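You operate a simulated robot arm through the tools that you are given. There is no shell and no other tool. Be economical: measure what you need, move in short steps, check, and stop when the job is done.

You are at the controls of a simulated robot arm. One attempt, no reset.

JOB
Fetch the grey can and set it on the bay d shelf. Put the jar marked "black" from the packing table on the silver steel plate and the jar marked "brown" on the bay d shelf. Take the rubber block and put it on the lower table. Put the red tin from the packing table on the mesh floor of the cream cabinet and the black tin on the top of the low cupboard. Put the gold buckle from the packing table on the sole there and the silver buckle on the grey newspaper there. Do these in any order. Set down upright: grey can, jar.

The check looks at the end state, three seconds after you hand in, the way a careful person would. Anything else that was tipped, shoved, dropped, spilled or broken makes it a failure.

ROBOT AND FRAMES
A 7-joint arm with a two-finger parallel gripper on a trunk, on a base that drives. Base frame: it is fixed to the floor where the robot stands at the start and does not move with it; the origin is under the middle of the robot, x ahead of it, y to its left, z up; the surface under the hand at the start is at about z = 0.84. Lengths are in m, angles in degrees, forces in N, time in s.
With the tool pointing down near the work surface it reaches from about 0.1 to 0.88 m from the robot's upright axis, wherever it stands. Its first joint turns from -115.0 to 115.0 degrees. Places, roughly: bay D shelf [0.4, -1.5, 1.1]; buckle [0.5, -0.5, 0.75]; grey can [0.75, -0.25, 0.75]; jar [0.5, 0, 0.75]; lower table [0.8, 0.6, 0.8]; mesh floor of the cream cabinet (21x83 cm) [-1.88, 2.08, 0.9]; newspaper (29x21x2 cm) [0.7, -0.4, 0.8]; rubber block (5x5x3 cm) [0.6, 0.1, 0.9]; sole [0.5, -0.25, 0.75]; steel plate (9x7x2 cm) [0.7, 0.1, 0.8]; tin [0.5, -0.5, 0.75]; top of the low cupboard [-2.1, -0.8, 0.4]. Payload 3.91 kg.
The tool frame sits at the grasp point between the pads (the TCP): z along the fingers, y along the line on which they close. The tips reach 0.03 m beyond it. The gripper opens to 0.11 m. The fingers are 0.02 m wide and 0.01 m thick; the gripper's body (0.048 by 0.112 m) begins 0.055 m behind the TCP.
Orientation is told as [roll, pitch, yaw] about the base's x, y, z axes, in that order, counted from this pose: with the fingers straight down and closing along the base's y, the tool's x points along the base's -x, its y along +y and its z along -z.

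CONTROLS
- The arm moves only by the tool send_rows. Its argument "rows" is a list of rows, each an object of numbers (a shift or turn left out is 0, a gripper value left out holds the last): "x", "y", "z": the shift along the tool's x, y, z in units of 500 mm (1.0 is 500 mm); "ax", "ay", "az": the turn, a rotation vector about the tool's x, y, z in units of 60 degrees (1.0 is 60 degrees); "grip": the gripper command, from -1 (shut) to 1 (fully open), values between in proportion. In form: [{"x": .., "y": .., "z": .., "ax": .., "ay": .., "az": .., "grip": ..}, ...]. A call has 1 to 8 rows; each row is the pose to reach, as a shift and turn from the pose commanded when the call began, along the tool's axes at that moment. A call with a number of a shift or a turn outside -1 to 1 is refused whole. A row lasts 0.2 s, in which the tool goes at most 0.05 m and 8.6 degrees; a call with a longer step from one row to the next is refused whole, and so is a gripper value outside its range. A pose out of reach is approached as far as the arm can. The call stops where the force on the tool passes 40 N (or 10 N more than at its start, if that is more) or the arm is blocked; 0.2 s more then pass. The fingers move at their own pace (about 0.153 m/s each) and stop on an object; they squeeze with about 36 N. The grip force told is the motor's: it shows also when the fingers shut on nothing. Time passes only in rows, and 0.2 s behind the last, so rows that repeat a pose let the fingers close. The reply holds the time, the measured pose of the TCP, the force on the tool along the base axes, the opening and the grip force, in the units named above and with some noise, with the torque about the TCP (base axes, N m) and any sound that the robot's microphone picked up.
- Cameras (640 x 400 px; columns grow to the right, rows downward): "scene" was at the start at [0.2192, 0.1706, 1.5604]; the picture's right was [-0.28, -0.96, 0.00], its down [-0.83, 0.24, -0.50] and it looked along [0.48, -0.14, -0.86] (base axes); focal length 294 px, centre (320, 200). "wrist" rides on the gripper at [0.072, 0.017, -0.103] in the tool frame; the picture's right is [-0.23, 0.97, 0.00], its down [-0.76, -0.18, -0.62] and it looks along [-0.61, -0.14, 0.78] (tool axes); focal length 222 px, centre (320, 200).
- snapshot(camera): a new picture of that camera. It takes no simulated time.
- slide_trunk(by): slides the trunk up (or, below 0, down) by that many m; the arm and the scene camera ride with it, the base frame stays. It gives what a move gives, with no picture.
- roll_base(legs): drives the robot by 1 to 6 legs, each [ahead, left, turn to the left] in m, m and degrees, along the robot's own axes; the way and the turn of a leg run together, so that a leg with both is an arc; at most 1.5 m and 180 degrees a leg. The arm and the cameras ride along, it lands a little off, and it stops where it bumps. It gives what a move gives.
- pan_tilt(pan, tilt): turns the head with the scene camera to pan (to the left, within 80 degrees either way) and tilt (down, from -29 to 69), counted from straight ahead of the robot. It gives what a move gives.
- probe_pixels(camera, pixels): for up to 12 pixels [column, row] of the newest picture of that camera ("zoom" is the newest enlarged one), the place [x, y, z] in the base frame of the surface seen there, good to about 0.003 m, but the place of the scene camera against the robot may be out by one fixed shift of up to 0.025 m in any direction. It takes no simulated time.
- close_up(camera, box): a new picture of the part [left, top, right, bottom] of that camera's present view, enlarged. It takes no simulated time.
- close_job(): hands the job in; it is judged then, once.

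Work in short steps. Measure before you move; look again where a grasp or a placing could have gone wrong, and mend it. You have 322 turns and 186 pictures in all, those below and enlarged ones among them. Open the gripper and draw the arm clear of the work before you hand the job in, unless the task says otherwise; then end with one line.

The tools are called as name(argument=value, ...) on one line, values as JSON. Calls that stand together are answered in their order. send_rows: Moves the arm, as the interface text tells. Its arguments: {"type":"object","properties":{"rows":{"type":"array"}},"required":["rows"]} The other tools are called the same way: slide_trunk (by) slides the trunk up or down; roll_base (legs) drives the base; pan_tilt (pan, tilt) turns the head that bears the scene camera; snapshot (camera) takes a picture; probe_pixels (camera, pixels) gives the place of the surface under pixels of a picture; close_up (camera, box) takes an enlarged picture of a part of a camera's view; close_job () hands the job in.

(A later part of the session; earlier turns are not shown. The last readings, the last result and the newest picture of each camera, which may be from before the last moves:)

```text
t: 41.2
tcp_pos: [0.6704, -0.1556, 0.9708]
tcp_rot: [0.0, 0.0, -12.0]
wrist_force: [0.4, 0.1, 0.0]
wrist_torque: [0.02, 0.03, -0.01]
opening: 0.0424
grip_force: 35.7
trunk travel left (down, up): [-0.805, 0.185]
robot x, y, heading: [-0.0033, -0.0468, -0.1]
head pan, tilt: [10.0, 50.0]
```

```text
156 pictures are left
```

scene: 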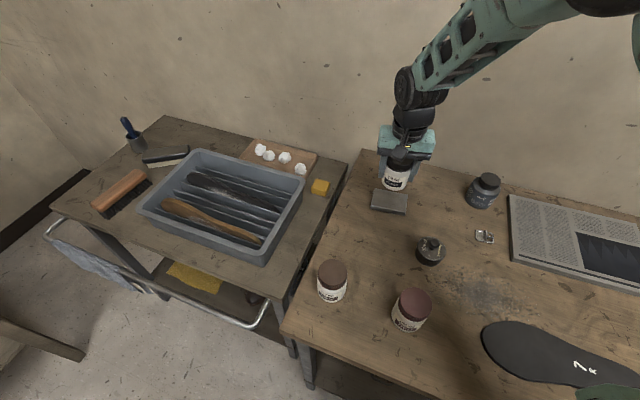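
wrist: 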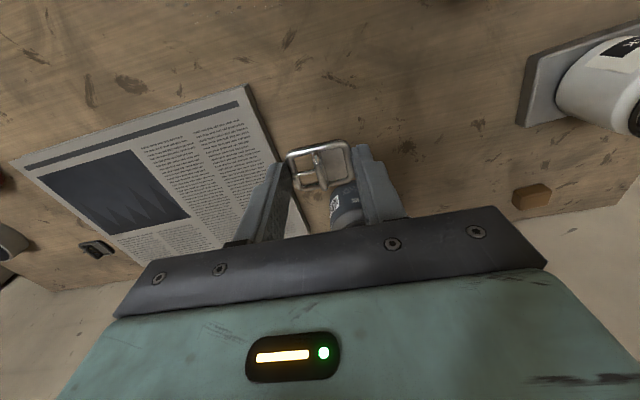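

Buckle held (0.0424). I carry it to the newspaper's middle (0.69,-0.345).

send_rows(rows=[{"x": -0.024, "y": -0.073}, {"x": -0.048, "y": -0.146}, {"x": -0.072, "y": -0.219}, {"x": -0.096, "y": -0.292}, {"x": -0.118, "y": -0.363}, {"x": -0.118, "y": -0.363, "z": 0.05}])

snapshot(camera="wrist")

```text
t: 42.6
tcp_pos: [0.6914, -0.3449, 0.9478]
tcp_rot: [0.0, 0.0, -12.1]
wrist_force: [0.4, 0.3, -0.8]
wrist_torque: [-0.01, 0.0, 0.0]
opening: 0.0424
grip_force: 35.7
trunk travel left (down, up): [-0.805, 0.185]
robot x, y, heading: [-0.0036, -0.0501, -0.1]
head pan, tilt: [10.0, 50.0]
```

```text
155 pictures are left
```

wrist: 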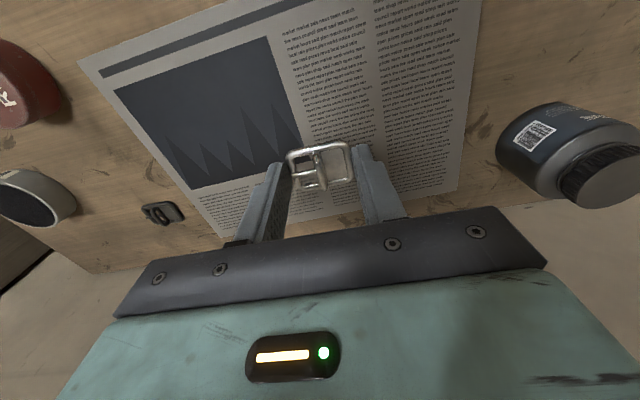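

Over the newspaper. Lower to 0.8895, open a little, and rise.

send_rows(rows=[{"z": 0.06}, {"z": 0.1}, {"z": 0.117}, {"z": 0.117}])

send_rows(rows=[{"grip": 0.0}, {"grip": 0.1}, {"grip": 0.1}, {"z": -0.08}, {"z": -0.17}, {"z": -0.26}, {"z": -0.32}])

snapshot(camera="wrist")

```text
t: 43.6
tcp_pos: [0.6911, -0.3452, 0.8899]
tcp_rot: [0.0, 0.0, -12.0]
wrist_force: [-0.7, 0.8, 0.1]
wrist_torque: [0.04, 0.02, -0.03]
opening: 0.0425
grip_force: 36.3
trunk travel left (down, up): [-0.805, 0.185]
robot x, y, heading: [-0.0004, -0.0528, 0.1]
head pan, tilt: [10.0, 50.0]
```

```text
t: 45.2
tcp_pos: [0.6901, -0.3453, 1.049]
tcp_rot: [0.1, 0.1, -12.0]
wrist_force: [0.1, -0.1, 0.3]
wrist_torque: [0.03, 0.0, -0.01]
opening: 0.0606
grip_force: 0.0
trunk travel left (down, up): [-0.805, 0.185]
robot x, y, heading: [0.0035, -0.0534, -0.2]
head pan, tilt: [10.0, 50.0]
```

```text
154 pictures are left
```

wrist: 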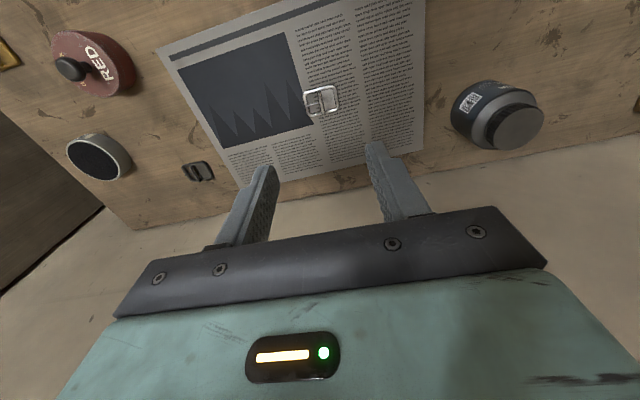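

Silver buckle lies on the newspaper. Now to the gold buckle at about (0.487,-0.6645).

send_rows(rows=[{"x": 0.033, "y": -0.0888}, {"x": 0.066, "y": -0.1776}, {"x": 0.099, "y": -0.2664}, {"x": 0.132, "y": -0.355}, {"x": 0.165, "y": -0.444}, {"x": 0.198, "y": -0.5325}, {"x": 0.231, "y": -0.621}, {"x": 0.264, "y": -0.71}])

close_up(camera="wrist", box=[200, 30, 440, 180])

```text
t: 47.0
tcp_pos: [0.4872, -0.664, 1.048]
tcp_rot: [-0.2, 0.0, -11.9]
wrist_force: [-0.9, 0.5, 0.1]
wrist_torque: [-0.05, 0.02, 0.02]
opening: 0.0605
grip_force: 0.1
trunk travel left (down, up): [-0.805, 0.185]
robot x, y, heading: [-0.0026, -0.0484, 0.2]
head pan, tilt: [10.0, 50.0]
```

```text
2.67 times, centred on (320, 105) of wrist
```

zoom: 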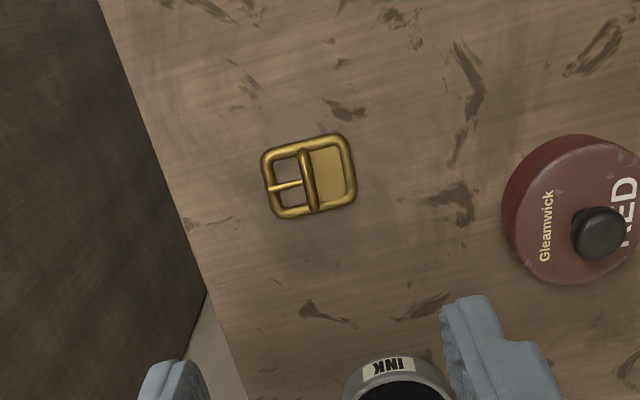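

A dark panel, the shelf unit's side, is close on the left. I probe it along with the buckle.

probe_pixels(camera="zoom", pixels=[[268, 155], [342, 140], [352, 200], [278, 215], [305, 180], [330, 175], [60, 60], [120, 250], [180, 330], [110, 40], [580, 235], [560, 160]])

pan_tilt(pan=-60, tilt=40)

snapshot(camera="scene")

```text
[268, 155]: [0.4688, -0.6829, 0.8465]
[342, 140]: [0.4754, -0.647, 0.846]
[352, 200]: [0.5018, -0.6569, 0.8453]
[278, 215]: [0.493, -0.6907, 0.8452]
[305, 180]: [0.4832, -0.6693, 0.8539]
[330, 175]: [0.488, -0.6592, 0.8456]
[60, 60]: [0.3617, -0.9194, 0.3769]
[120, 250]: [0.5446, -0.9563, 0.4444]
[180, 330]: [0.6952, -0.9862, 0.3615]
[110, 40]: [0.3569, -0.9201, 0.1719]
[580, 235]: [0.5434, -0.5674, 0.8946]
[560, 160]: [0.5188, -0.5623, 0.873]
```

```text
t: 48.4
tcp_pos: [0.4872, -0.6649, 1.0488]
tcp_rot: [-0.1, 0.0, -12.0]
wrist_force: [-0.2, -0.1, 0.1]
wrist_torque: [0.01, -0.02, 0.01]
opening: 0.0604
grip_force: 0.1
trunk travel left (down, up): [-0.805, 0.185]
robot x, y, heading: [-0.0003, -0.0493, -0.1]
head pan, tilt: [-60.0, 40.0]
```

```text
152 pictures are left
```

scene: 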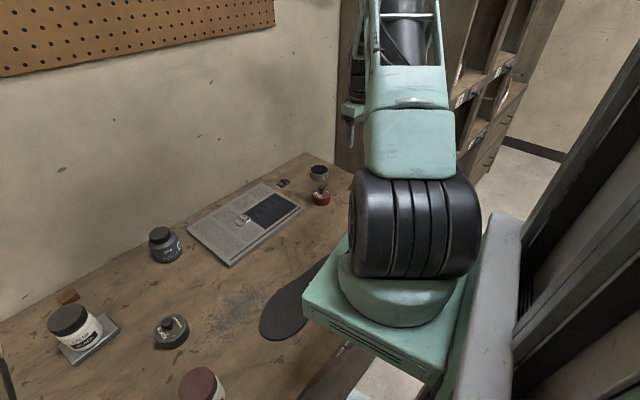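

The panel is 25 cm away at y≈-0.93: safe. Buckle centre (0.485,-0.669), yaw -12° fits; descend and grasp.

send_rows(rows=[{"x": 0.002, "y": -0.01, "z": 0.09, "grip": 0.127}, {"x": 0.002, "y": -0.01, "z": 0.18}, {"x": 0.002, "y": -0.01, "z": 0.27}, {"x": 0.002, "y": -0.01, "z": 0.33}, {"x": 0.002, "y": -0.01, "z": 0.353}, {"x": 0.002, "y": -0.01, "z": 0.353}])

send_rows(rows=[{"grip": -1}, {"grip": -1}, {"grip": -1}, {"z": -0.06}, {"z": -0.15}, {"z": -0.2}])

snapshot(camera="wrist")

```text
t: 49.8
tcp_pos: [0.487, -0.6701, 0.8724]
tcp_rot: [0.0, 0.1, -12.0]
wrist_force: [1.3, -0.2, -0.2]
wrist_torque: [-0.01, -0.01, 0.02]
opening: 0.062
grip_force: 0.1
trunk travel left (down, up): [-0.805, 0.185]
robot x, y, heading: [-0.0023, -0.0529, 0.2]
head pan, tilt: [-60.0, 40.0]
```

```text
t: 51.2
tcp_pos: [0.4875, -0.671, 0.9718]
tcp_rot: [-0.1, 0.0, -12.1]
wrist_force: [-0.4, 0.2, -0.5]
wrist_torque: [0.0, -0.01, 0.01]
opening: 0.0425
grip_force: 36.1
trunk travel left (down, up): [-0.805, 0.185]
robot x, y, heading: [0.0011, -0.0517, -0.0]
head pan, tilt: [-60.0, 40.0]
```

```text
151 pictures are left
```

wrist: 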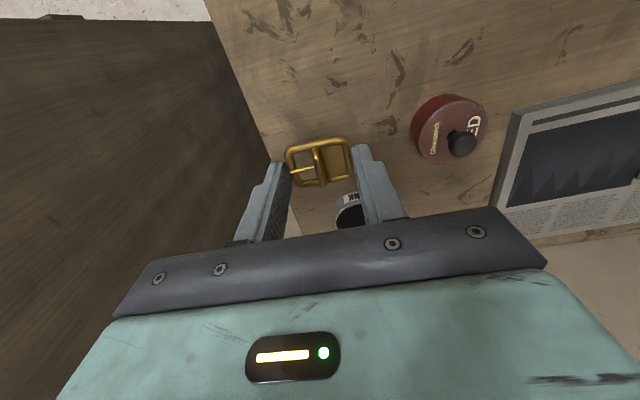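

Gold buckle held. I carry it toward the sole at about (0.416,-0.19) in two calls.

send_rows(rows=[{"x": 0.033, "y": 0.088, "z": -0.02}, {"x": 0.066, "y": 0.176, "z": -0.04}, {"x": 0.099, "y": 0.264, "z": -0.04}, {"x": 0.132, "y": 0.352, "z": -0.04}, {"x": 0.165, "y": 0.44, "z": -0.04}, {"x": 0.198, "y": 0.528, "z": -0.04}, {"x": 0.231, "y": 0.616, "z": -0.04}, {"x": 0.264, "y": 0.704, "z": -0.04}])

send_rows(rows=[{"x": 0.03, "y": 0.08}, {"x": 0.055, "y": 0.15}])

snapshot(camera="wrist")

```text
t: 53.0
tcp_pos: [0.4581, -0.3158, 0.9873]
tcp_rot: [0.1, 0.0, -12.1]
wrist_force: [-0.6, -0.5, 0.3]
wrist_torque: [0.03, 0.02, 0.05]
opening: 0.0427
grip_force: 35.9
out of reach, approached as far as the arm can: row 8
trunk travel left (down, up): [-0.805, 0.185]
robot x, y, heading: [-0.0013, -0.0486, -0.3]
head pan, tilt: [-60.0, 40.0]
```

```text
t: 53.6
tcp_pos: [0.4879, -0.2493, 0.9807]
tcp_rot: [0.0, 0.2, -12.0]
wrist_force: [0.8, -0.7, 0.4]
wrist_torque: [0.02, 0.03, 0.03]
opening: 0.0422
grip_force: 35.8
out of reach, approached as far as the arm can: row 1, 2
trunk travel left (down, up): [-0.805, 0.185]
robot x, y, heading: [0.001, -0.0511, -0.0]
head pan, tilt: [-60.0, 40.0]
```

```text
150 pictures are left
```

wrist: 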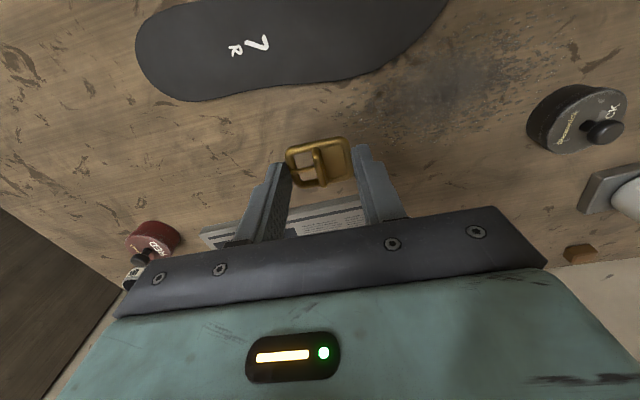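

The close-in pose is too folded with the trunk low. I probe the sole, raise the trunk 0.12 and roll back 0.12.

probe_pixels(camera="wrist", pixels=[[140, 40], [180, 95], [150, 60], [330, 80], [300, 5], [290, 40], [410, 50], [200, 40], [250, 90], [380, 20]])

slide_trunk(by=0.12)

roll_base(legs=[[-0.15, 0.0, 0.0]])

```text
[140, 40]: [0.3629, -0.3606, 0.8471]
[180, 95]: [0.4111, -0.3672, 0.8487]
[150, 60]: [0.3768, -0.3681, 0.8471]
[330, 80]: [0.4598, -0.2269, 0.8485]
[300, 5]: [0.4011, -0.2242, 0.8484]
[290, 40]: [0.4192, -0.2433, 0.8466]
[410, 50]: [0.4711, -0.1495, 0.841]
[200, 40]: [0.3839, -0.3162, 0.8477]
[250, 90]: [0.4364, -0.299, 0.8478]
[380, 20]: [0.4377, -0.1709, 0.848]
```

```text
t: 55.1
tcp_pos: [0.4879, -0.2485, 1.1023]
tcp_rot: [0.0, 0.1, -12.1]
wrist_force: [0.4, -0.2, 0.7]
wrist_torque: [0.02, 0.01, -0.01]
opening: 0.0426
grip_force: 35.8
trunk travel left (down, up): [-0.925, 0.065]
robot x, y, heading: [0.0027, -0.0464, -0.2]
head pan, tilt: [-60.0, 40.0]
```

```text
t: 56.5
tcp_pos: [0.3373, -0.2484, 1.1017]
tcp_rot: [0.0, 0.2, -12.0]
wrist_force: [0.0, -0.7, -0.1]
wrist_torque: [0.04, 0.0, 0.03]
opening: 0.0427
grip_force: 36.4
trunk travel left (down, up): [-0.925, 0.065]
robot x, y, heading: [-0.1516, -0.049, 0.1]
head pan, tilt: [-60.0, 40.0]
```

Sole top is z≈0.848; its broad part is centred near (0.413,-0.215). I move there and look.

send_rows(rows=[{"x": -0.06, "y": 0.045}, {"x": -0.12, "y": 0.085}, {"x": -0.135, "y": 0.096, "z": 0.08}, {"x": -0.135, "y": 0.096, "z": 0.17}, {"x": -0.135, "y": 0.096, "z": 0.26}, {"x": -0.135, "y": 0.096, "z": 0.33}])

snapshot(camera="wrist")

pan_tilt(pan=-20, tilt=55)

snapshot(camera="scene")

```text
t: 57.9
tcp_pos: [0.413, -0.2146, 0.9352]
tcp_rot: [0.1, 0.2, -12.1]
wrist_force: [-0.7, 0.3, -0.5]
wrist_torque: [-0.01, -0.01, -0.01]
opening: 0.0425
grip_force: 36.2
trunk travel left (down, up): [-0.925, 0.065]
robot x, y, heading: [-0.1489, -0.0465, 0.1]
head pan, tilt: [-60.0, 40.0]
```

```text
149 pictures are left
```

wrist: 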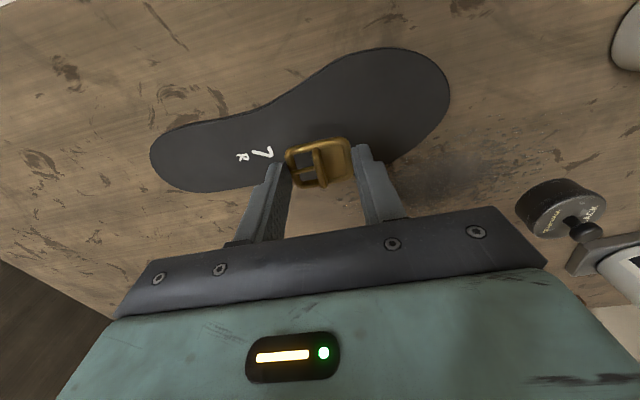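

```text
t: 59.0
tcp_pos: [0.4123, -0.2161, 0.9366]
tcp_rot: [-0.1, 0.2, -11.9]
wrist_force: [-0.6, -0.8, -0.7]
wrist_torque: [0.01, 0.02, -0.01]
opening: 0.0425
grip_force: 36.2
trunk travel left (down, up): [-0.925, 0.065]
robot x, y, heading: [-0.1484, -0.0508, -0.1]
head pan, tilt: [-20.0, 55.0]
```

```text
148 pictures are left
```

scene: 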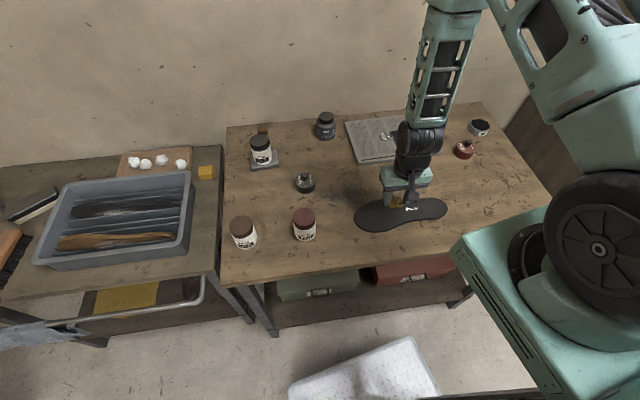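

I probe the sole's outline near the hand for the best spot.

probe_pixels(camera="wrist", pixels=[[375, 100], [390, 50], [445, 90], [395, 158], [320, 75], [430, 130], [330, 110]])

```text
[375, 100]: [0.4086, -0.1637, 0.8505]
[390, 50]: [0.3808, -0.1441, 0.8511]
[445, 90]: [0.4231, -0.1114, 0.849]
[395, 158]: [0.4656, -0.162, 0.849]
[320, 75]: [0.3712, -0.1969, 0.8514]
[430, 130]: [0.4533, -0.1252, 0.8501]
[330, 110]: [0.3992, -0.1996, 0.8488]
```

Broad part centre is about (0.417,-0.17). I shift there, lower to 0.882 and release.

send_rows(rows=[{"x": 0.005, "y": 0.045}, {"x": 0.009, "y": 0.085}, {"x": 0.009, "y": 0.085, "z": 0.07}, {"x": 0.009, "y": 0.085, "z": 0.109}, {"x": 0.009, "y": 0.085, "z": 0.109}])

send_rows(rows=[{"grip": 0.0}, {"grip": 0.1}, {"grip": 0.1}, {"z": -0.08}, {"z": -0.17}, {"z": -0.26}, {"z": -0.32}])

snapshot(camera="wrist")

```text
t: 60.2
tcp_pos: [0.4176, -0.174, 0.8821]
tcp_rot: [0.1, 0.1, -12.0]
wrist_force: [-0.5, 0.3, -0.2]
wrist_torque: [0.01, 0.02, 0.02]
opening: 0.0426
grip_force: 36.3
trunk travel left (down, up): [-0.925, 0.065]
robot x, y, heading: [-0.1515, -0.0469, -0.4]
head pan, tilt: [-20.0, 55.0]
```

```text
t: 61.8
tcp_pos: [0.4178, -0.1726, 1.0414]
tcp_rot: [0.0, 0.2, -12.0]
wrist_force: [0.4, 0.7, -1.2]
wrist_torque: [0.02, 0.03, 0.04]
opening: 0.0605
grip_force: 0.0
trunk travel left (down, up): [-0.925, 0.065]
robot x, y, heading: [-0.1474, -0.051, -0.2]
head pan, tilt: [-20.0, 55.0]
```

```text
147 pictures are left
```

wrist: 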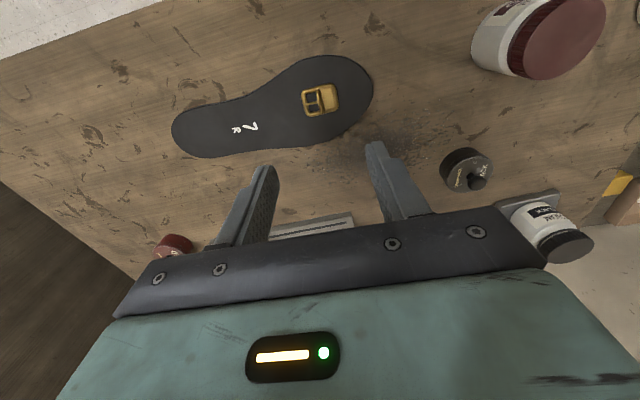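

The gold buckle lies on the sole. Now I roll back 0.35 m and survey the room to the right and left.

roll_base(legs=[[-0.35, 0.0, 0.0]])

pan_tilt(pan=-70, tilt=25)

snapshot(camera="scene")

pan_tilt(pan=75, tilt=30)

snapshot(camera="scene")

```text
t: 64.0
tcp_pos: [0.0694, -0.1717, 1.0415]
tcp_rot: [0.0, 0.1, -12.0]
wrist_force: [0.6, 0.3, 0.4]
wrist_torque: [0.02, 0.0, 0.0]
opening: 0.0604
grip_force: 0.1
trunk travel left (down, up): [-0.925, 0.065]
robot x, y, heading: [-0.5, -0.0492, -0.1]
head pan, tilt: [-20.0, 55.0]
```

```text
t: 65.2
tcp_pos: [0.0674, -0.1723, 1.0412]
tcp_rot: [0.1, 0.2, -12.0]
wrist_force: [-0.8, 0.1, -0.1]
wrist_torque: [-0.02, -0.02, 0.0]
opening: 0.0606
grip_force: 0.1
trunk travel left (down, up): [-0.925, 0.065]
robot x, y, heading: [-0.5019, -0.0491, -0.1]
head pan, tilt: [-70.0, 25.0]
```

```text
146 pictures are left
```

scene: 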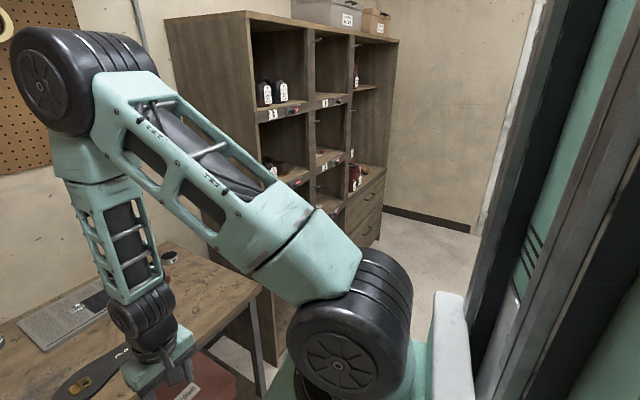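

```text
t: 67.5
tcp_pos: [0.0675, -0.1721, 1.0421]
tcp_rot: [0.0, 0.2, -11.9]
wrist_force: [0.5, 0.3, -0.2]
wrist_torque: [0.02, 0.0, -0.04]
opening: 0.0603
grip_force: 0.1
trunk travel left (down, up): [-0.925, 0.065]
robot x, y, heading: [-0.5003, -0.0463, -0.1]
head pan, tilt: [75.0, 30.0]
```

```text
145 pictures are left
```

scene: 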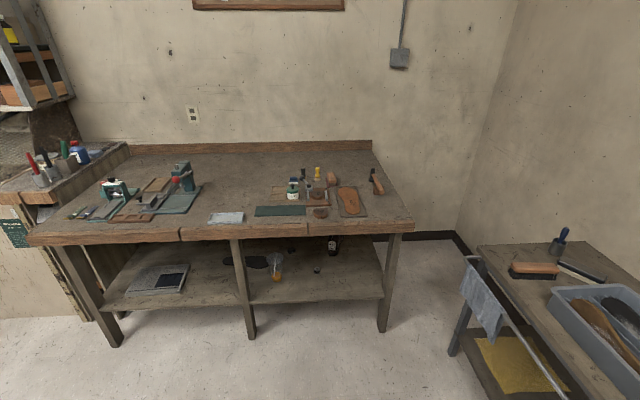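

The shelf unit has labelled bays. I look closer at the labels on the right.

pan_tilt(pan=-70, tilt=25)

close_up(camera="scene", box=[240, 20, 400, 120])

close_up(camera="scene", box=[250, 90, 410, 230])

```text
t: 69.8
tcp_pos: [0.0681, -0.1727, 1.0401]
tcp_rot: [0.1, 0.1, -12.0]
wrist_force: [-0.2, -0.2, 0.5]
wrist_torque: [0.0, 0.0, 0.0]
opening: 0.0604
grip_force: 0.0
trunk travel left (down, up): [-0.925, 0.065]
robot x, y, heading: [-0.4999, -0.0516, -0.1]
head pan, tilt: [-70.0, 25.0]
```

```text
4.00 times, centred on (320, 70) of scene
```

zoom: 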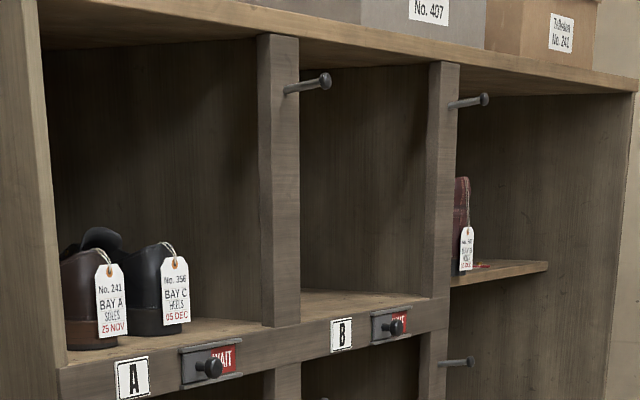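

```text
2.86 times, centred on (330, 160) of scene
```

zoom: 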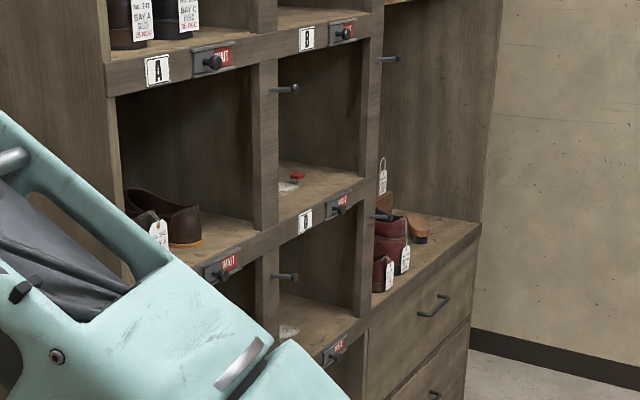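

Bay D is the middle column, second shelf. I'll use a 45° tilted grip for jar and can. Drive back to the table toward the brown jar.

roll_base(legs=[[0.3, 0.2, 0.0]])

send_rows(rows=[{"az": -0.1, "ay": -0.1}, {"az": -0.1, "ay": -0.1}])

snapshot(camera="wrist")

```text
t: 72.1
tcp_pos: [0.3681, 0.0306, 1.0414]
tcp_rot: [0.0, 0.1, -11.8]
wrist_force: [-0.4, -0.2, 0.0]
wrist_torque: [-0.03, -0.01, -0.02]
opening: 0.0603
grip_force: 0.1
trunk travel left (down, up): [-0.925, 0.065]
robot x, y, heading: [-0.1996, 0.152, 0.3]
head pan, tilt: [-70.0, 25.0]
```

```text
t: 72.7
tcp_pos: [0.3687, 0.0305, 1.042]
tcp_rot: [-0.3, -5.9, -5.7]
wrist_force: [0.0, -0.3, -0.4]
wrist_torque: [0.03, -0.03, -0.02]
opening: 0.0605
grip_force: 0.1
trunk travel left (down, up): [-0.925, 0.065]
robot x, y, heading: [-0.1995, 0.1514, 0.4]
head pan, tilt: [-70.0, 25.0]
```

```text
142 pictures are left
```

wrist: 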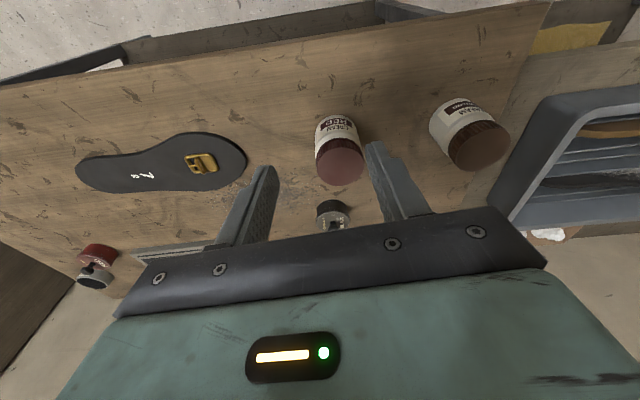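

The brown jar is at (470,135). I probe its cap and body, the red jar, and the table's front edge.

probe_pixels(camera="wrist", pixels=[[478, 146], [457, 152], [503, 142], [478, 165], [470, 128], [450, 118], [340, 165], [335, 140], [450, 25], [300, 42], [460, 106]])

```text
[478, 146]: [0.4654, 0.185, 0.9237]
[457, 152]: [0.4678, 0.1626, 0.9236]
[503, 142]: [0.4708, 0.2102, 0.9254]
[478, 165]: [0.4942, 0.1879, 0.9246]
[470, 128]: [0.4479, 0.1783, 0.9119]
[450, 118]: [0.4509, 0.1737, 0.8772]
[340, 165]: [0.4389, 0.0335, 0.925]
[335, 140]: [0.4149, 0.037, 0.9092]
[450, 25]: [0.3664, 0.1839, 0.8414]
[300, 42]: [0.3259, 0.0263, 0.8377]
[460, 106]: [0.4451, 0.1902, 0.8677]
```

Jar centre (0.472,0.187). I move to y=0.187 at x≈0.37 while zeroing the yaw, opening to 0.09.

send_rows(rows=[{"y": 0.08, "az": -0.05, "grip": 0.64}, {"y": 0.16, "az": -0.095}, {"y": 0.24, "az": -0.095}, {"y": 0.31, "az": -0.095}, {"y": 0.31, "az": -0.095}])

send_rows(rows=[{"ay": -0.13}, {"ay": -0.26}, {"ay": -0.39}, {"ay": -0.52}, {"ay": -0.65}, {"ay": -0.65}])

```text
t: 73.9
tcp_pos: [0.3833, 0.1848, 1.039]
tcp_rot: [-0.9, -5.9, 0.0]
wrist_force: [0.4, -0.5, 0.0]
wrist_torque: [0.01, 0.01, -0.03]
opening: 0.0899
grip_force: 0.0
trunk travel left (down, up): [-0.925, 0.065]
robot x, y, heading: [-0.1979, 0.1509, 0.1]
head pan, tilt: [-70.0, 25.0]
```

```text
t: 75.3
tcp_pos: [0.3837, 0.1844, 1.0406]
tcp_rot: [-1.3, -44.9, 0.8]
wrist_force: [0.0, 0.0, 0.0]
wrist_torque: [-0.01, 0.01, -0.01]
opening: 0.0903
grip_force: 0.0
trunk travel left (down, up): [-0.925, 0.065]
robot x, y, heading: [-0.1925, 0.1508, 0.2]
head pan, tilt: [-70.0, 25.0]
```

Tilt is -45°. I move to the pregrasp 0.1 m back along the approach and look.

send_rows(rows=[{"x": 0.03, "y": 0.005, "z": 0.047, "ax": -0.006, "az": 0.025}, {"x": 0.06, "y": 0.005, "z": 0.094, "ax": -0.006, "az": 0.025}, {"x": 0.09, "y": 0.005, "z": 0.141, "ax": -0.006, "az": 0.025}, {"x": 0.09, "y": 0.005, "z": 0.141, "ax": -0.006, "az": 0.025}])

snapshot(camera="wrist")

pan_tilt(pan=5, tilt=55)

snapshot(camera="scene")

```text
t: 76.3
tcp_pos: [0.4021, 0.186, 0.9579]
tcp_rot: [0.5, -44.8, -1.2]
wrist_force: [-0.2, 0.0, -0.2]
wrist_torque: [0.03, -0.03, -0.04]
opening: 0.09
grip_force: 0.1
trunk travel left (down, up): [-0.925, 0.065]
robot x, y, heading: [-0.2017, 0.1529, 0.1]
head pan, tilt: [-70.0, 25.0]
```

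```text
141 pictures are left
```

wrist: 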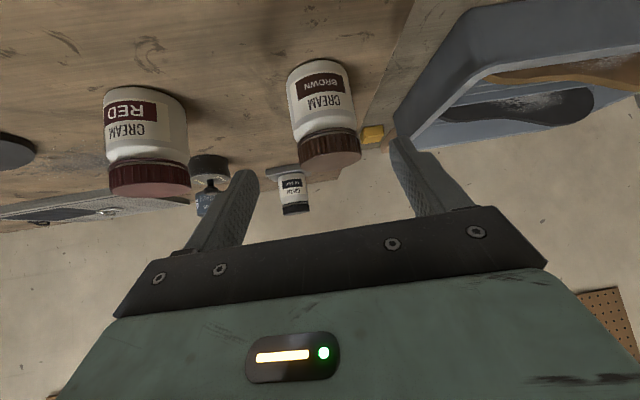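

```text
t: 77.8
tcp_pos: [0.4027, 0.1849, 0.9574]
tcp_rot: [0.6, -44.7, -1.2]
wrist_force: [0.7, 0.3, -0.9]
wrist_torque: [0.02, 0.0, 0.01]
opening: 0.0901
grip_force: 0.1
trunk travel left (down, up): [-0.925, 0.065]
robot x, y, heading: [-0.2006, 0.1478, 0.4]
head pan, tilt: [5.0, 55.0]
```

```text
140 pictures are left
```

scene: 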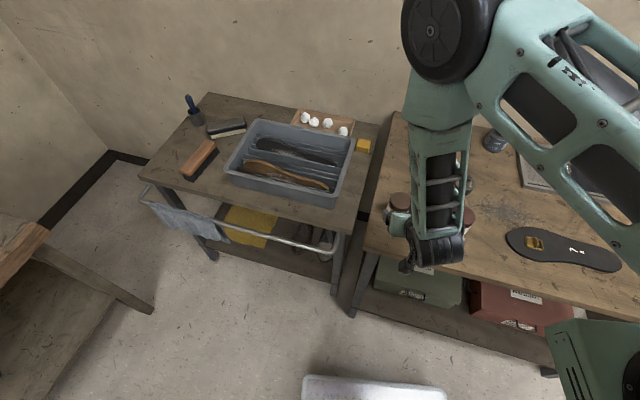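

Clear. I advance 0.1 m along the tool axis to the jar.

send_rows(rows=[{"y": 0.003, "z": 0.07}, {"y": 0.003, "z": 0.14}, {"y": 0.003, "z": 0.197}, {"y": 0.003, "z": 0.197}])

snapshot(camera="wrist")

```text
t: 78.8
tcp_pos: [0.4721, 0.1862, 0.8884]
tcp_rot: [0.5, -44.9, -1.4]
wrist_force: [-0.5, -0.9, 0.1]
wrist_torque: [0.01, -0.01, -0.02]
opening: 0.0902
grip_force: 0.0
trunk travel left (down, up): [-0.925, 0.065]
robot x, y, heading: [-0.202, 0.154, 0.1]
head pan, tilt: [5.0, 55.0]
```

```text
139 pictures are left
```

wrist: 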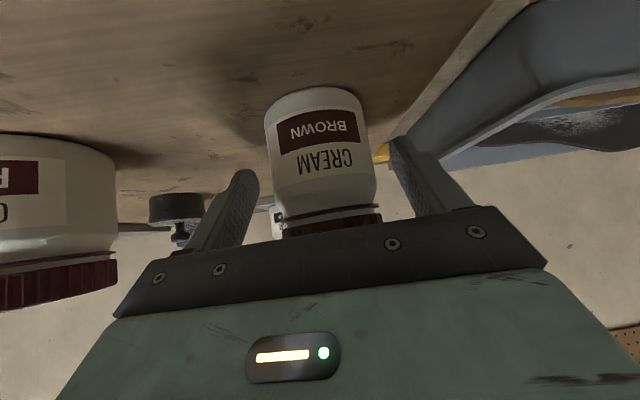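

BROWN sits between the fingers. Close and lift slightly.

send_rows(rows=[{"grip": -1}, {"grip": -1}, {"grip": -1}, {"grip": -1}])

send_rows(rows=[{"x": -0.035, "z": -0.035}, {"x": -0.1, "z": -0.1}, {"x": -0.16, "z": -0.16}])

snapshot(camera="wrist")

```text
t: 79.8
tcp_pos: [0.4712, 0.1864, 0.889]
tcp_rot: [0.6, -44.8, -1.3]
wrist_force: [0.4, 0.7, 0.1]
wrist_torque: [-0.04, 0.02, 0.0]
opening: 0.0586
grip_force: 36.2
trunk travel left (down, up): [-0.925, 0.065]
robot x, y, heading: [-0.1992, 0.1487, 0.1]
head pan, tilt: [5.0, 55.0]
```

```text
t: 80.6
tcp_pos: [0.4709, 0.1866, 1.0031]
tcp_rot: [0.5, -44.7, -1.3]
wrist_force: [0.1, -0.5, -2.9]
wrist_torque: [0.0, 0.0, -0.01]
opening: 0.0587
grip_force: 36.2
trunk travel left (down, up): [-0.925, 0.065]
robot x, y, heading: [-0.1953, 0.1496, 0.2]
head pan, tilt: [5.0, 55.0]
```

```text
138 pictures are left
```

wrist: 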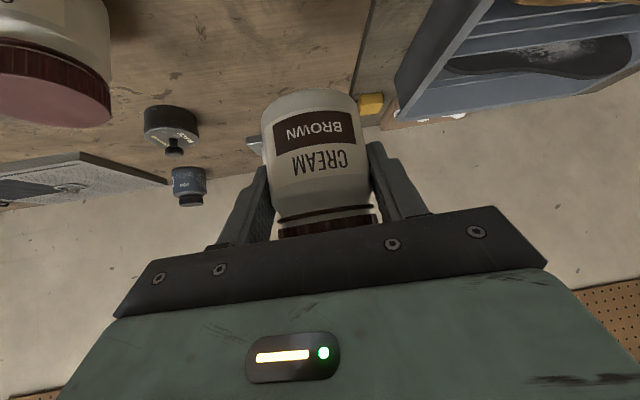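

Held upright. I drive back 0.55 and right 1.6 to face the shelf unit.

roll_base(legs=[[-0.55, 0.0, 0.0], [0.0, -1.0, 0.0], [0.0, -0.6, 0.0]])

pan_tilt(pan=0, tilt=25)

snapshot(camera="scene")

```text
t: 91.5
tcp_pos: [-0.0865, -1.4225, 1.0023]
tcp_rot: [0.6, -44.7, -2.0]
wrist_force: [0.3, -0.9, -2.2]
wrist_torque: [-0.02, 0.0, 0.02]
opening: 0.0586
grip_force: 35.5
trunk travel left (down, up): [-0.925, 0.065]
robot x, y, heading: [-0.7573, -1.4498, -0.4]
head pan, tilt: [5.0, 55.0]
```

```text
t: 92.5
tcp_pos: [-0.0856, -1.4219, 1.0028]
tcp_rot: [0.7, -44.7, -2.0]
wrist_force: [1.0, -0.3, -2.2]
wrist_torque: [-0.02, 0.03, 0.0]
opening: 0.0583
grip_force: 36.4
trunk travel left (down, up): [-0.925, 0.065]
robot x, y, heading: [-0.7565, -1.4494, -0.6]
head pan, tilt: [0.0, 25.0]
```

```text
137 pictures are left
```

scene: 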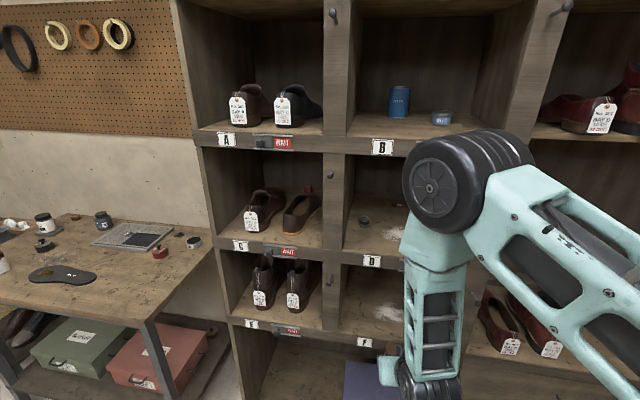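

Bay D at (385,230) is partly hidden by the arm. I roll right 0.4 to see into it.

roll_base(legs=[[0.0, -0.45, 0.0]])

pan_tilt(pan=20, tilt=25)

snapshot(camera="scene")

```text
t: 95.2
tcp_pos: [-0.0898, -1.8741, 1.0033]
tcp_rot: [0.6, -44.8, -2.0]
wrist_force: [-0.4, 0.6, -2.0]
wrist_torque: [-0.02, 0.0, -0.01]
opening: 0.0585
grip_force: 36.0
trunk travel left (down, up): [-0.925, 0.065]
robot x, y, heading: [-0.7652, -1.9013, -0.3]
head pan, tilt: [0.0, 25.0]
```

```text
t: 96.0
tcp_pos: [-0.0898, -1.8739, 1.0029]
tcp_rot: [0.5, -44.8, -2.0]
wrist_force: [-0.5, -1.0, -2.6]
wrist_torque: [0.0, 0.01, 0.0]
opening: 0.0585
grip_force: 36.1
trunk travel left (down, up): [-0.925, 0.065]
robot x, y, heading: [-0.7586, -1.903, -0.6]
head pan, tilt: [20.0, 25.0]
```

```text
136 pictures are left
```

scene: 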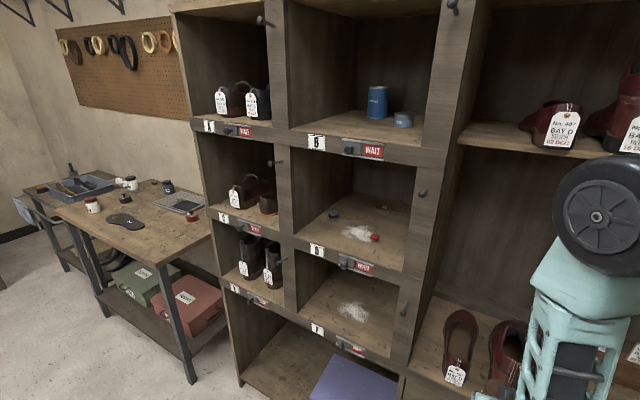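

Bay D holds a small pot, a red cap and white spill. I enlarge and probe its bounds.

close_up(camera="scene", box=[270, 150, 430, 290])

probe_pixels(camera="scene", pixels=[[296, 240], [403, 265], [300, 160], [420, 160], [333, 215], [373, 237], [357, 233], [325, 235], [345, 250], [340, 205], [400, 275], [318, 250]])

```text
2.86 times, centred on (350, 220) of scene
```

zoom: 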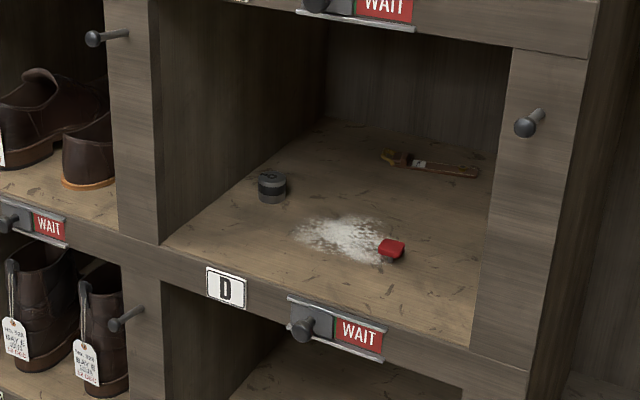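

```text
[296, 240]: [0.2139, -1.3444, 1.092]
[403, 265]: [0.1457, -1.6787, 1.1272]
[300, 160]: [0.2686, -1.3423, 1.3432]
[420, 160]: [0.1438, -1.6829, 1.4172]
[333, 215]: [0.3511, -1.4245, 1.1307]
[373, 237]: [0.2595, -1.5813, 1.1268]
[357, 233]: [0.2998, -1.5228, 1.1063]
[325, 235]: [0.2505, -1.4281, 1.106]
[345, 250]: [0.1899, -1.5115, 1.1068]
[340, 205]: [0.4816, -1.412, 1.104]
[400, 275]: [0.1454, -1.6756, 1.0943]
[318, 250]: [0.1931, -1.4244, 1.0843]
```

I probe candidate free spots: left front and right of the red cap.

probe_pixels(camera="zoom", pixels=[[170, 238], [235, 232], [268, 205], [300, 235], [340, 265], [390, 265], [430, 290], [475, 280], [465, 230], [420, 205], [470, 340], [300, 280]])

```text
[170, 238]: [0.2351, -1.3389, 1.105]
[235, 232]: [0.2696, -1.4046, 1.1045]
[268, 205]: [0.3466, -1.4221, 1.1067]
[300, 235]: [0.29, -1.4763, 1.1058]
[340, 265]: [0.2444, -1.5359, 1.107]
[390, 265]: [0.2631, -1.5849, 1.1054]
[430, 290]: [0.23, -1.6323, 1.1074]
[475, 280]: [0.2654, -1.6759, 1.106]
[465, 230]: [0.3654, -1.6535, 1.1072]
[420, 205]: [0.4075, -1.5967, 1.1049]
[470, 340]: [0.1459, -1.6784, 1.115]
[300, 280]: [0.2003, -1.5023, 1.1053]
```

Free spot for the jar: true (0.242,-1.401) on shelf z≈1.10; for the can: right front near (0.20,-1.596). I roll left 0.47, and raise the hand to z 1.17.

roll_base(legs=[[0.0, 0.44, 0.0]])

send_rows(rows=[{"x": -0.06, "z": -0.06}, {"x": -0.12, "z": -0.12}, {"x": -0.18, "z": -0.18}, {"x": -0.236, "z": -0.236}, {"x": -0.236, "z": -0.236}])

snapshot(camera="wrist")

```text
t: 98.7
tcp_pos: [-0.0833, -1.4381, 1.0016]
tcp_rot: [0.6, -44.8, -2.2]
wrist_force: [0.0, 0.3, -2.8]
wrist_torque: [0.02, 0.06, 0.01]
opening: 0.0584
grip_force: 36.0
trunk travel left (down, up): [-0.925, 0.065]
robot x, y, heading: [-0.7552, -1.4635, -0.7]
head pan, tilt: [20.0, 25.0]
```

```text
t: 99.9
tcp_pos: [-0.0825, -1.4398, 1.1699]
tcp_rot: [0.5, -44.8, -2.3]
wrist_force: [-1.2, 0.7, -2.6]
wrist_torque: [-0.01, 0.04, -0.02]
opening: 0.0586
grip_force: 36.3
trunk travel left (down, up): [-0.925, 0.065]
robot x, y, heading: [-0.7582, -1.4606, -0.9]
head pan, tilt: [20.0, 25.0]
```

```text
134 pictures are left
```

wrist: 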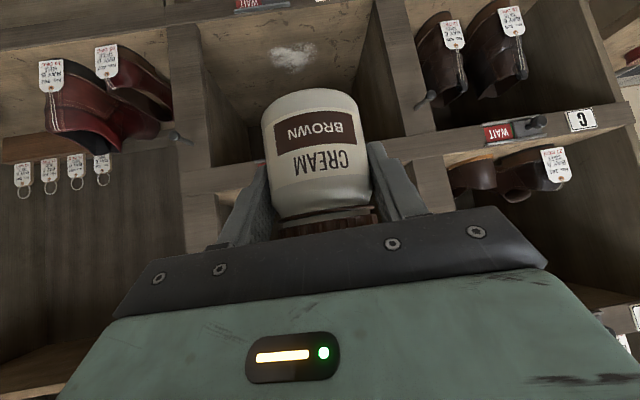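

The hand faces bay D. I drive ahead 0.18 and look from both cameras.

roll_base(legs=[[0.18, 0.0, 0.7]])

snapshot(camera="wrist")

snapshot(camera="scene")

```text
t: 101.4
tcp_pos: [0.0962, -1.4341, 1.1696]
tcp_rot: [0.6, -44.9, -1.6]
wrist_force: [0.1, 0.1, -2.7]
wrist_torque: [0.01, 0.0, 0.02]
opening: 0.0586
grip_force: 36.1
trunk travel left (down, up): [-0.925, 0.065]
robot x, y, heading: [-0.574, -1.46, -0.3]
head pan, tilt: [20.0, 25.0]
```

```text
133 pictures are left
```

wrist: 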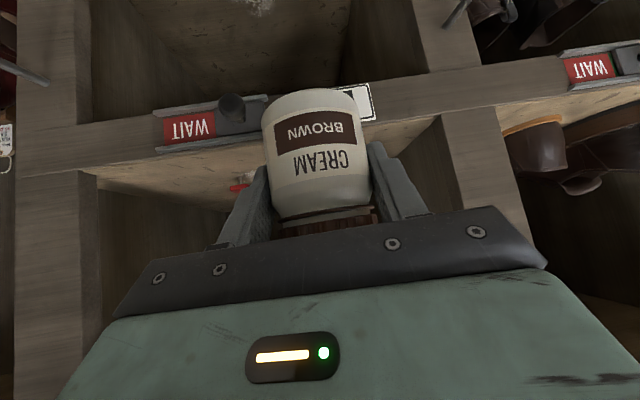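

```text
132 pictures are left
```

scene: 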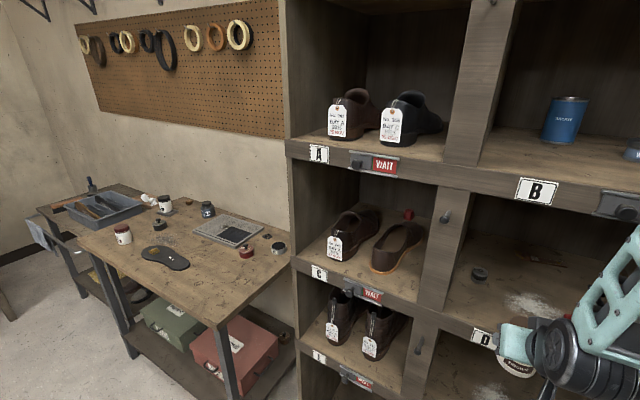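

I probe the shelf lip, left wall, and surface from the wrist view.

probe_pixels(camera="wrist", pixels=[[400, 108], [405, 130], [420, 122], [200, 165], [150, 172], [100, 172], [95, 200], [465, 150], [445, 115], [238, 188], [390, 135], [250, 165]])

pan_tilt(pan=-5, tilt=30)

snapshot(camera="scene")

```text
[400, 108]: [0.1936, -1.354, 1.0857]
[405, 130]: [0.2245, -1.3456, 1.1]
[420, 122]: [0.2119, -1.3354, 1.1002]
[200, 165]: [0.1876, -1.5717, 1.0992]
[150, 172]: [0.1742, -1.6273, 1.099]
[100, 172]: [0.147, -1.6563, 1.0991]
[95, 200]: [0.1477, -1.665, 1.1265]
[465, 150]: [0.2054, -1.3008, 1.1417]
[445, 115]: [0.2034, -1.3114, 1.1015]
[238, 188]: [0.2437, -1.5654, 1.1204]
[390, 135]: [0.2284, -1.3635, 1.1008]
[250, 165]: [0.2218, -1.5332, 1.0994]
```

```text
t: 102.3
tcp_pos: [0.098, -1.4328, 1.168]
tcp_rot: [0.7, -44.8, -1.6]
wrist_force: [0.1, -0.7, -2.4]
wrist_torque: [0.02, 0.01, -0.01]
opening: 0.0582
grip_force: 36.3
trunk travel left (down, up): [-0.925, 0.065]
robot x, y, heading: [-0.5764, -1.4627, -0.0]
head pan, tilt: [-5.0, 30.0]
```

```text
131 pictures are left
```

scene: 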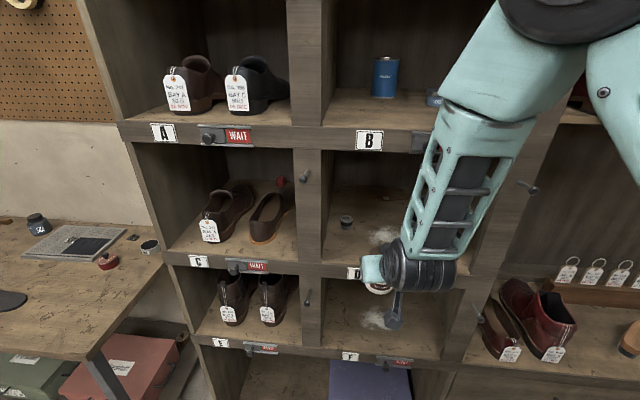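

Shelf is at z=1.100. I check the forearm's clearance to the bay B knob and front plane.

probe_pixels(camera="scene", pixels=[[418, 143], [432, 143], [445, 140], [435, 200], [425, 270], [490, 125], [460, 210], [372, 140], [530, 187], [440, 255]])

close_up(camera="scene", box=[330, 100, 530, 330])

```text
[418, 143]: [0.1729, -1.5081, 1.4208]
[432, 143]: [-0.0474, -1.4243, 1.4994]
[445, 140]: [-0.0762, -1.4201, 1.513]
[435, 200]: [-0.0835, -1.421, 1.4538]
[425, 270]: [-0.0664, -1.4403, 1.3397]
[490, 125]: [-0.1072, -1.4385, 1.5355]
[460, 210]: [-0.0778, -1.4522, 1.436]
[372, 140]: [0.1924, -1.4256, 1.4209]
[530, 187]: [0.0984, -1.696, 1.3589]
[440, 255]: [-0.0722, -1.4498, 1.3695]
```

```text
1.74 times, centred on (430, 215) of scene
```

zoom: 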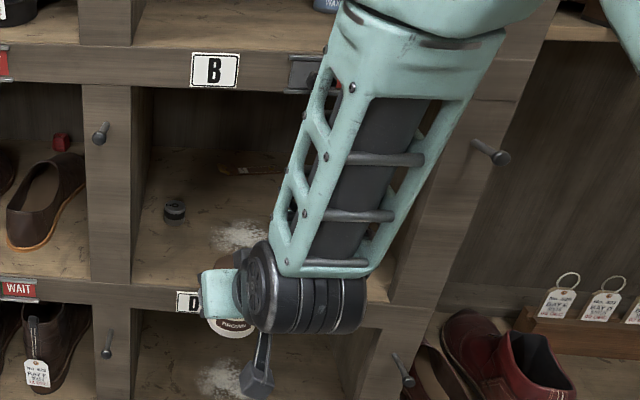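

The forearm is vertical and would come near bay B's board. I back off 0.15 and lower the trunk while raising the hand, so the forearm leans back.

roll_base(legs=[[-0.17, 0.0, 0.3]])

slide_trunk(by=-0.22)

send_rows(rows=[{"x": -0.065, "z": -0.065}, {"x": -0.13, "z": -0.13}, {"x": -0.195, "z": -0.195}, {"x": -0.26, "z": -0.26}, {"x": -0.312, "z": -0.312}])

slide_trunk(by=-0.22)

send_rows(rows=[{"x": -0.065, "z": -0.065}, {"x": -0.13, "z": -0.13}, {"x": -0.195, "z": -0.195}, {"x": -0.26, "z": -0.26}, {"x": -0.312, "z": -0.312}])

snapshot(camera="scene")

```text
t: 103.8
tcp_pos: [-0.0735, -1.4298, 1.1681]
tcp_rot: [0.6, -44.8, -1.3]
wrist_force: [0.7, 0.5, -2.4]
wrist_torque: [-0.01, 0.02, 0.02]
opening: 0.0584
grip_force: 36.1
trunk travel left (down, up): [-0.925, 0.065]
robot x, y, heading: [-0.7487, -1.4614, -0.1]
head pan, tilt: [-5.0, 30.0]
```

```text
t: 106.1
tcp_pos: [-0.0739, -1.4307, 0.9491]
tcp_rot: [0.5, -44.8, -1.2]
wrist_force: [-0.2, -0.7, -1.3]
wrist_torque: [-0.01, 0.01, -0.01]
opening: 0.0584
grip_force: 35.6
trunk travel left (down, up): [-0.705, 0.285]
robot x, y, heading: [-0.7479, -1.4614, -0.2]
head pan, tilt: [-5.0, 30.0]
```

```text
t: 107.3
tcp_pos: [-0.0741, -1.4321, 1.1697]
tcp_rot: [0.6, -44.8, -1.2]
wrist_force: [1.0, 0.3, -3.2]
wrist_torque: [-0.04, 0.03, -0.02]
opening: 0.0586
grip_force: 35.4
trunk travel left (down, up): [-0.705, 0.285]
robot x, y, heading: [-0.7467, -1.4626, 0.2]
head pan, tilt: [-5.0, 30.0]
```

```text
t: 109.7
tcp_pos: [-0.075, -1.4319, 0.9491]
tcp_rot: [0.6, -44.8, -1.3]
wrist_force: [0.0, -0.1, -1.5]
wrist_torque: [-0.01, 0.03, 0.02]
opening: 0.0584
grip_force: 35.9
trunk travel left (down, up): [-0.485, 0.505]
robot x, y, heading: [-0.7431, -1.4625, 0.2]
head pan, tilt: [-5.0, 30.0]
```

```text
t: 110.8
tcp_pos: [-0.0719, -1.4338, 1.1708]
tcp_rot: [0.6, -44.8, -1.3]
wrist_force: [0.5, 0.4, -2.3]
wrist_torque: [0.0, 0.04, 0.01]
opening: 0.0582
grip_force: 35.9
trunk travel left (down, up): [-0.485, 0.505]
robot x, y, heading: [-0.7445, -1.4625, 0.2]
head pan, tilt: [-5.0, 30.0]
```

```text
129 pictures are left
```

scene: 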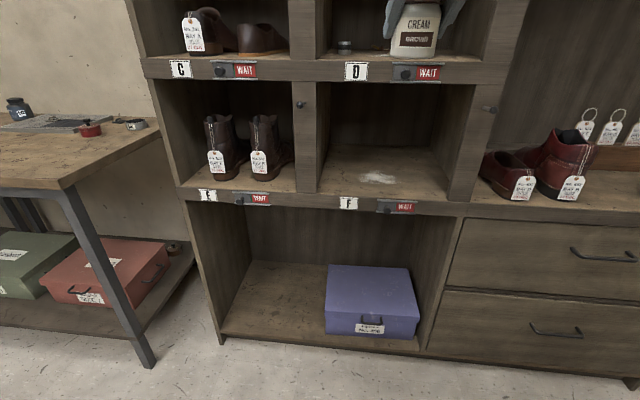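

I tilt the head up to see the arm against the bay.

pan_tilt(pan=0, tilt=-5)

snapshot(camera="scene")

```text
t: 111.9
tcp_pos: [-0.0733, -1.434, 1.1711]
tcp_rot: [0.5, -44.7, -1.3]
wrist_force: [-0.2, 0.5, -1.0]
wrist_torque: [0.03, -0.01, 0.02]
opening: 0.0582
grip_force: 36.5
trunk travel left (down, up): [-0.485, 0.505]
robot x, y, heading: [-0.7494, -1.4636, 0.1]
head pan, tilt: [0.0, -5.0]
```

```text
128 pictures are left
```

scene: 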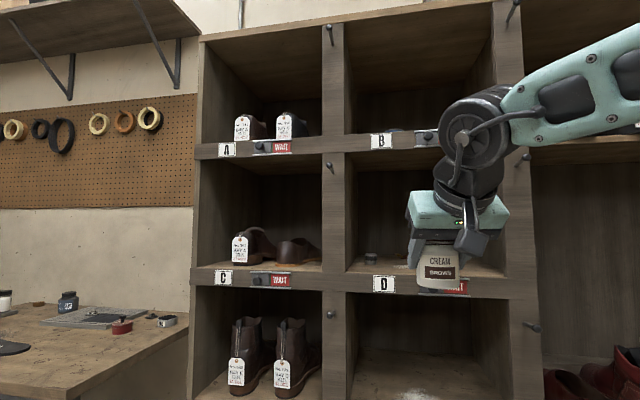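

Now the forearm leans from behind. I probe the wrist and board positions for clearance.

probe_pixels(camera="scene", pixels=[[460, 140], [480, 95], [520, 90], [470, 185], [440, 220], [425, 140], [390, 142], [430, 205], [505, 220], [470, 245]])

```text
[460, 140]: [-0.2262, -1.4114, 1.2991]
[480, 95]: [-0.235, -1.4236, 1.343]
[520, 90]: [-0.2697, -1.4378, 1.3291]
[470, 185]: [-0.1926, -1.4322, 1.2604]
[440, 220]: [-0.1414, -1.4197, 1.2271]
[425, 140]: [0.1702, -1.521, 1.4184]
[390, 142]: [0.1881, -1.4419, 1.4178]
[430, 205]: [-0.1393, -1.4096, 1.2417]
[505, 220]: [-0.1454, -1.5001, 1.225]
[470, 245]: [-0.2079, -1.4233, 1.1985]
```

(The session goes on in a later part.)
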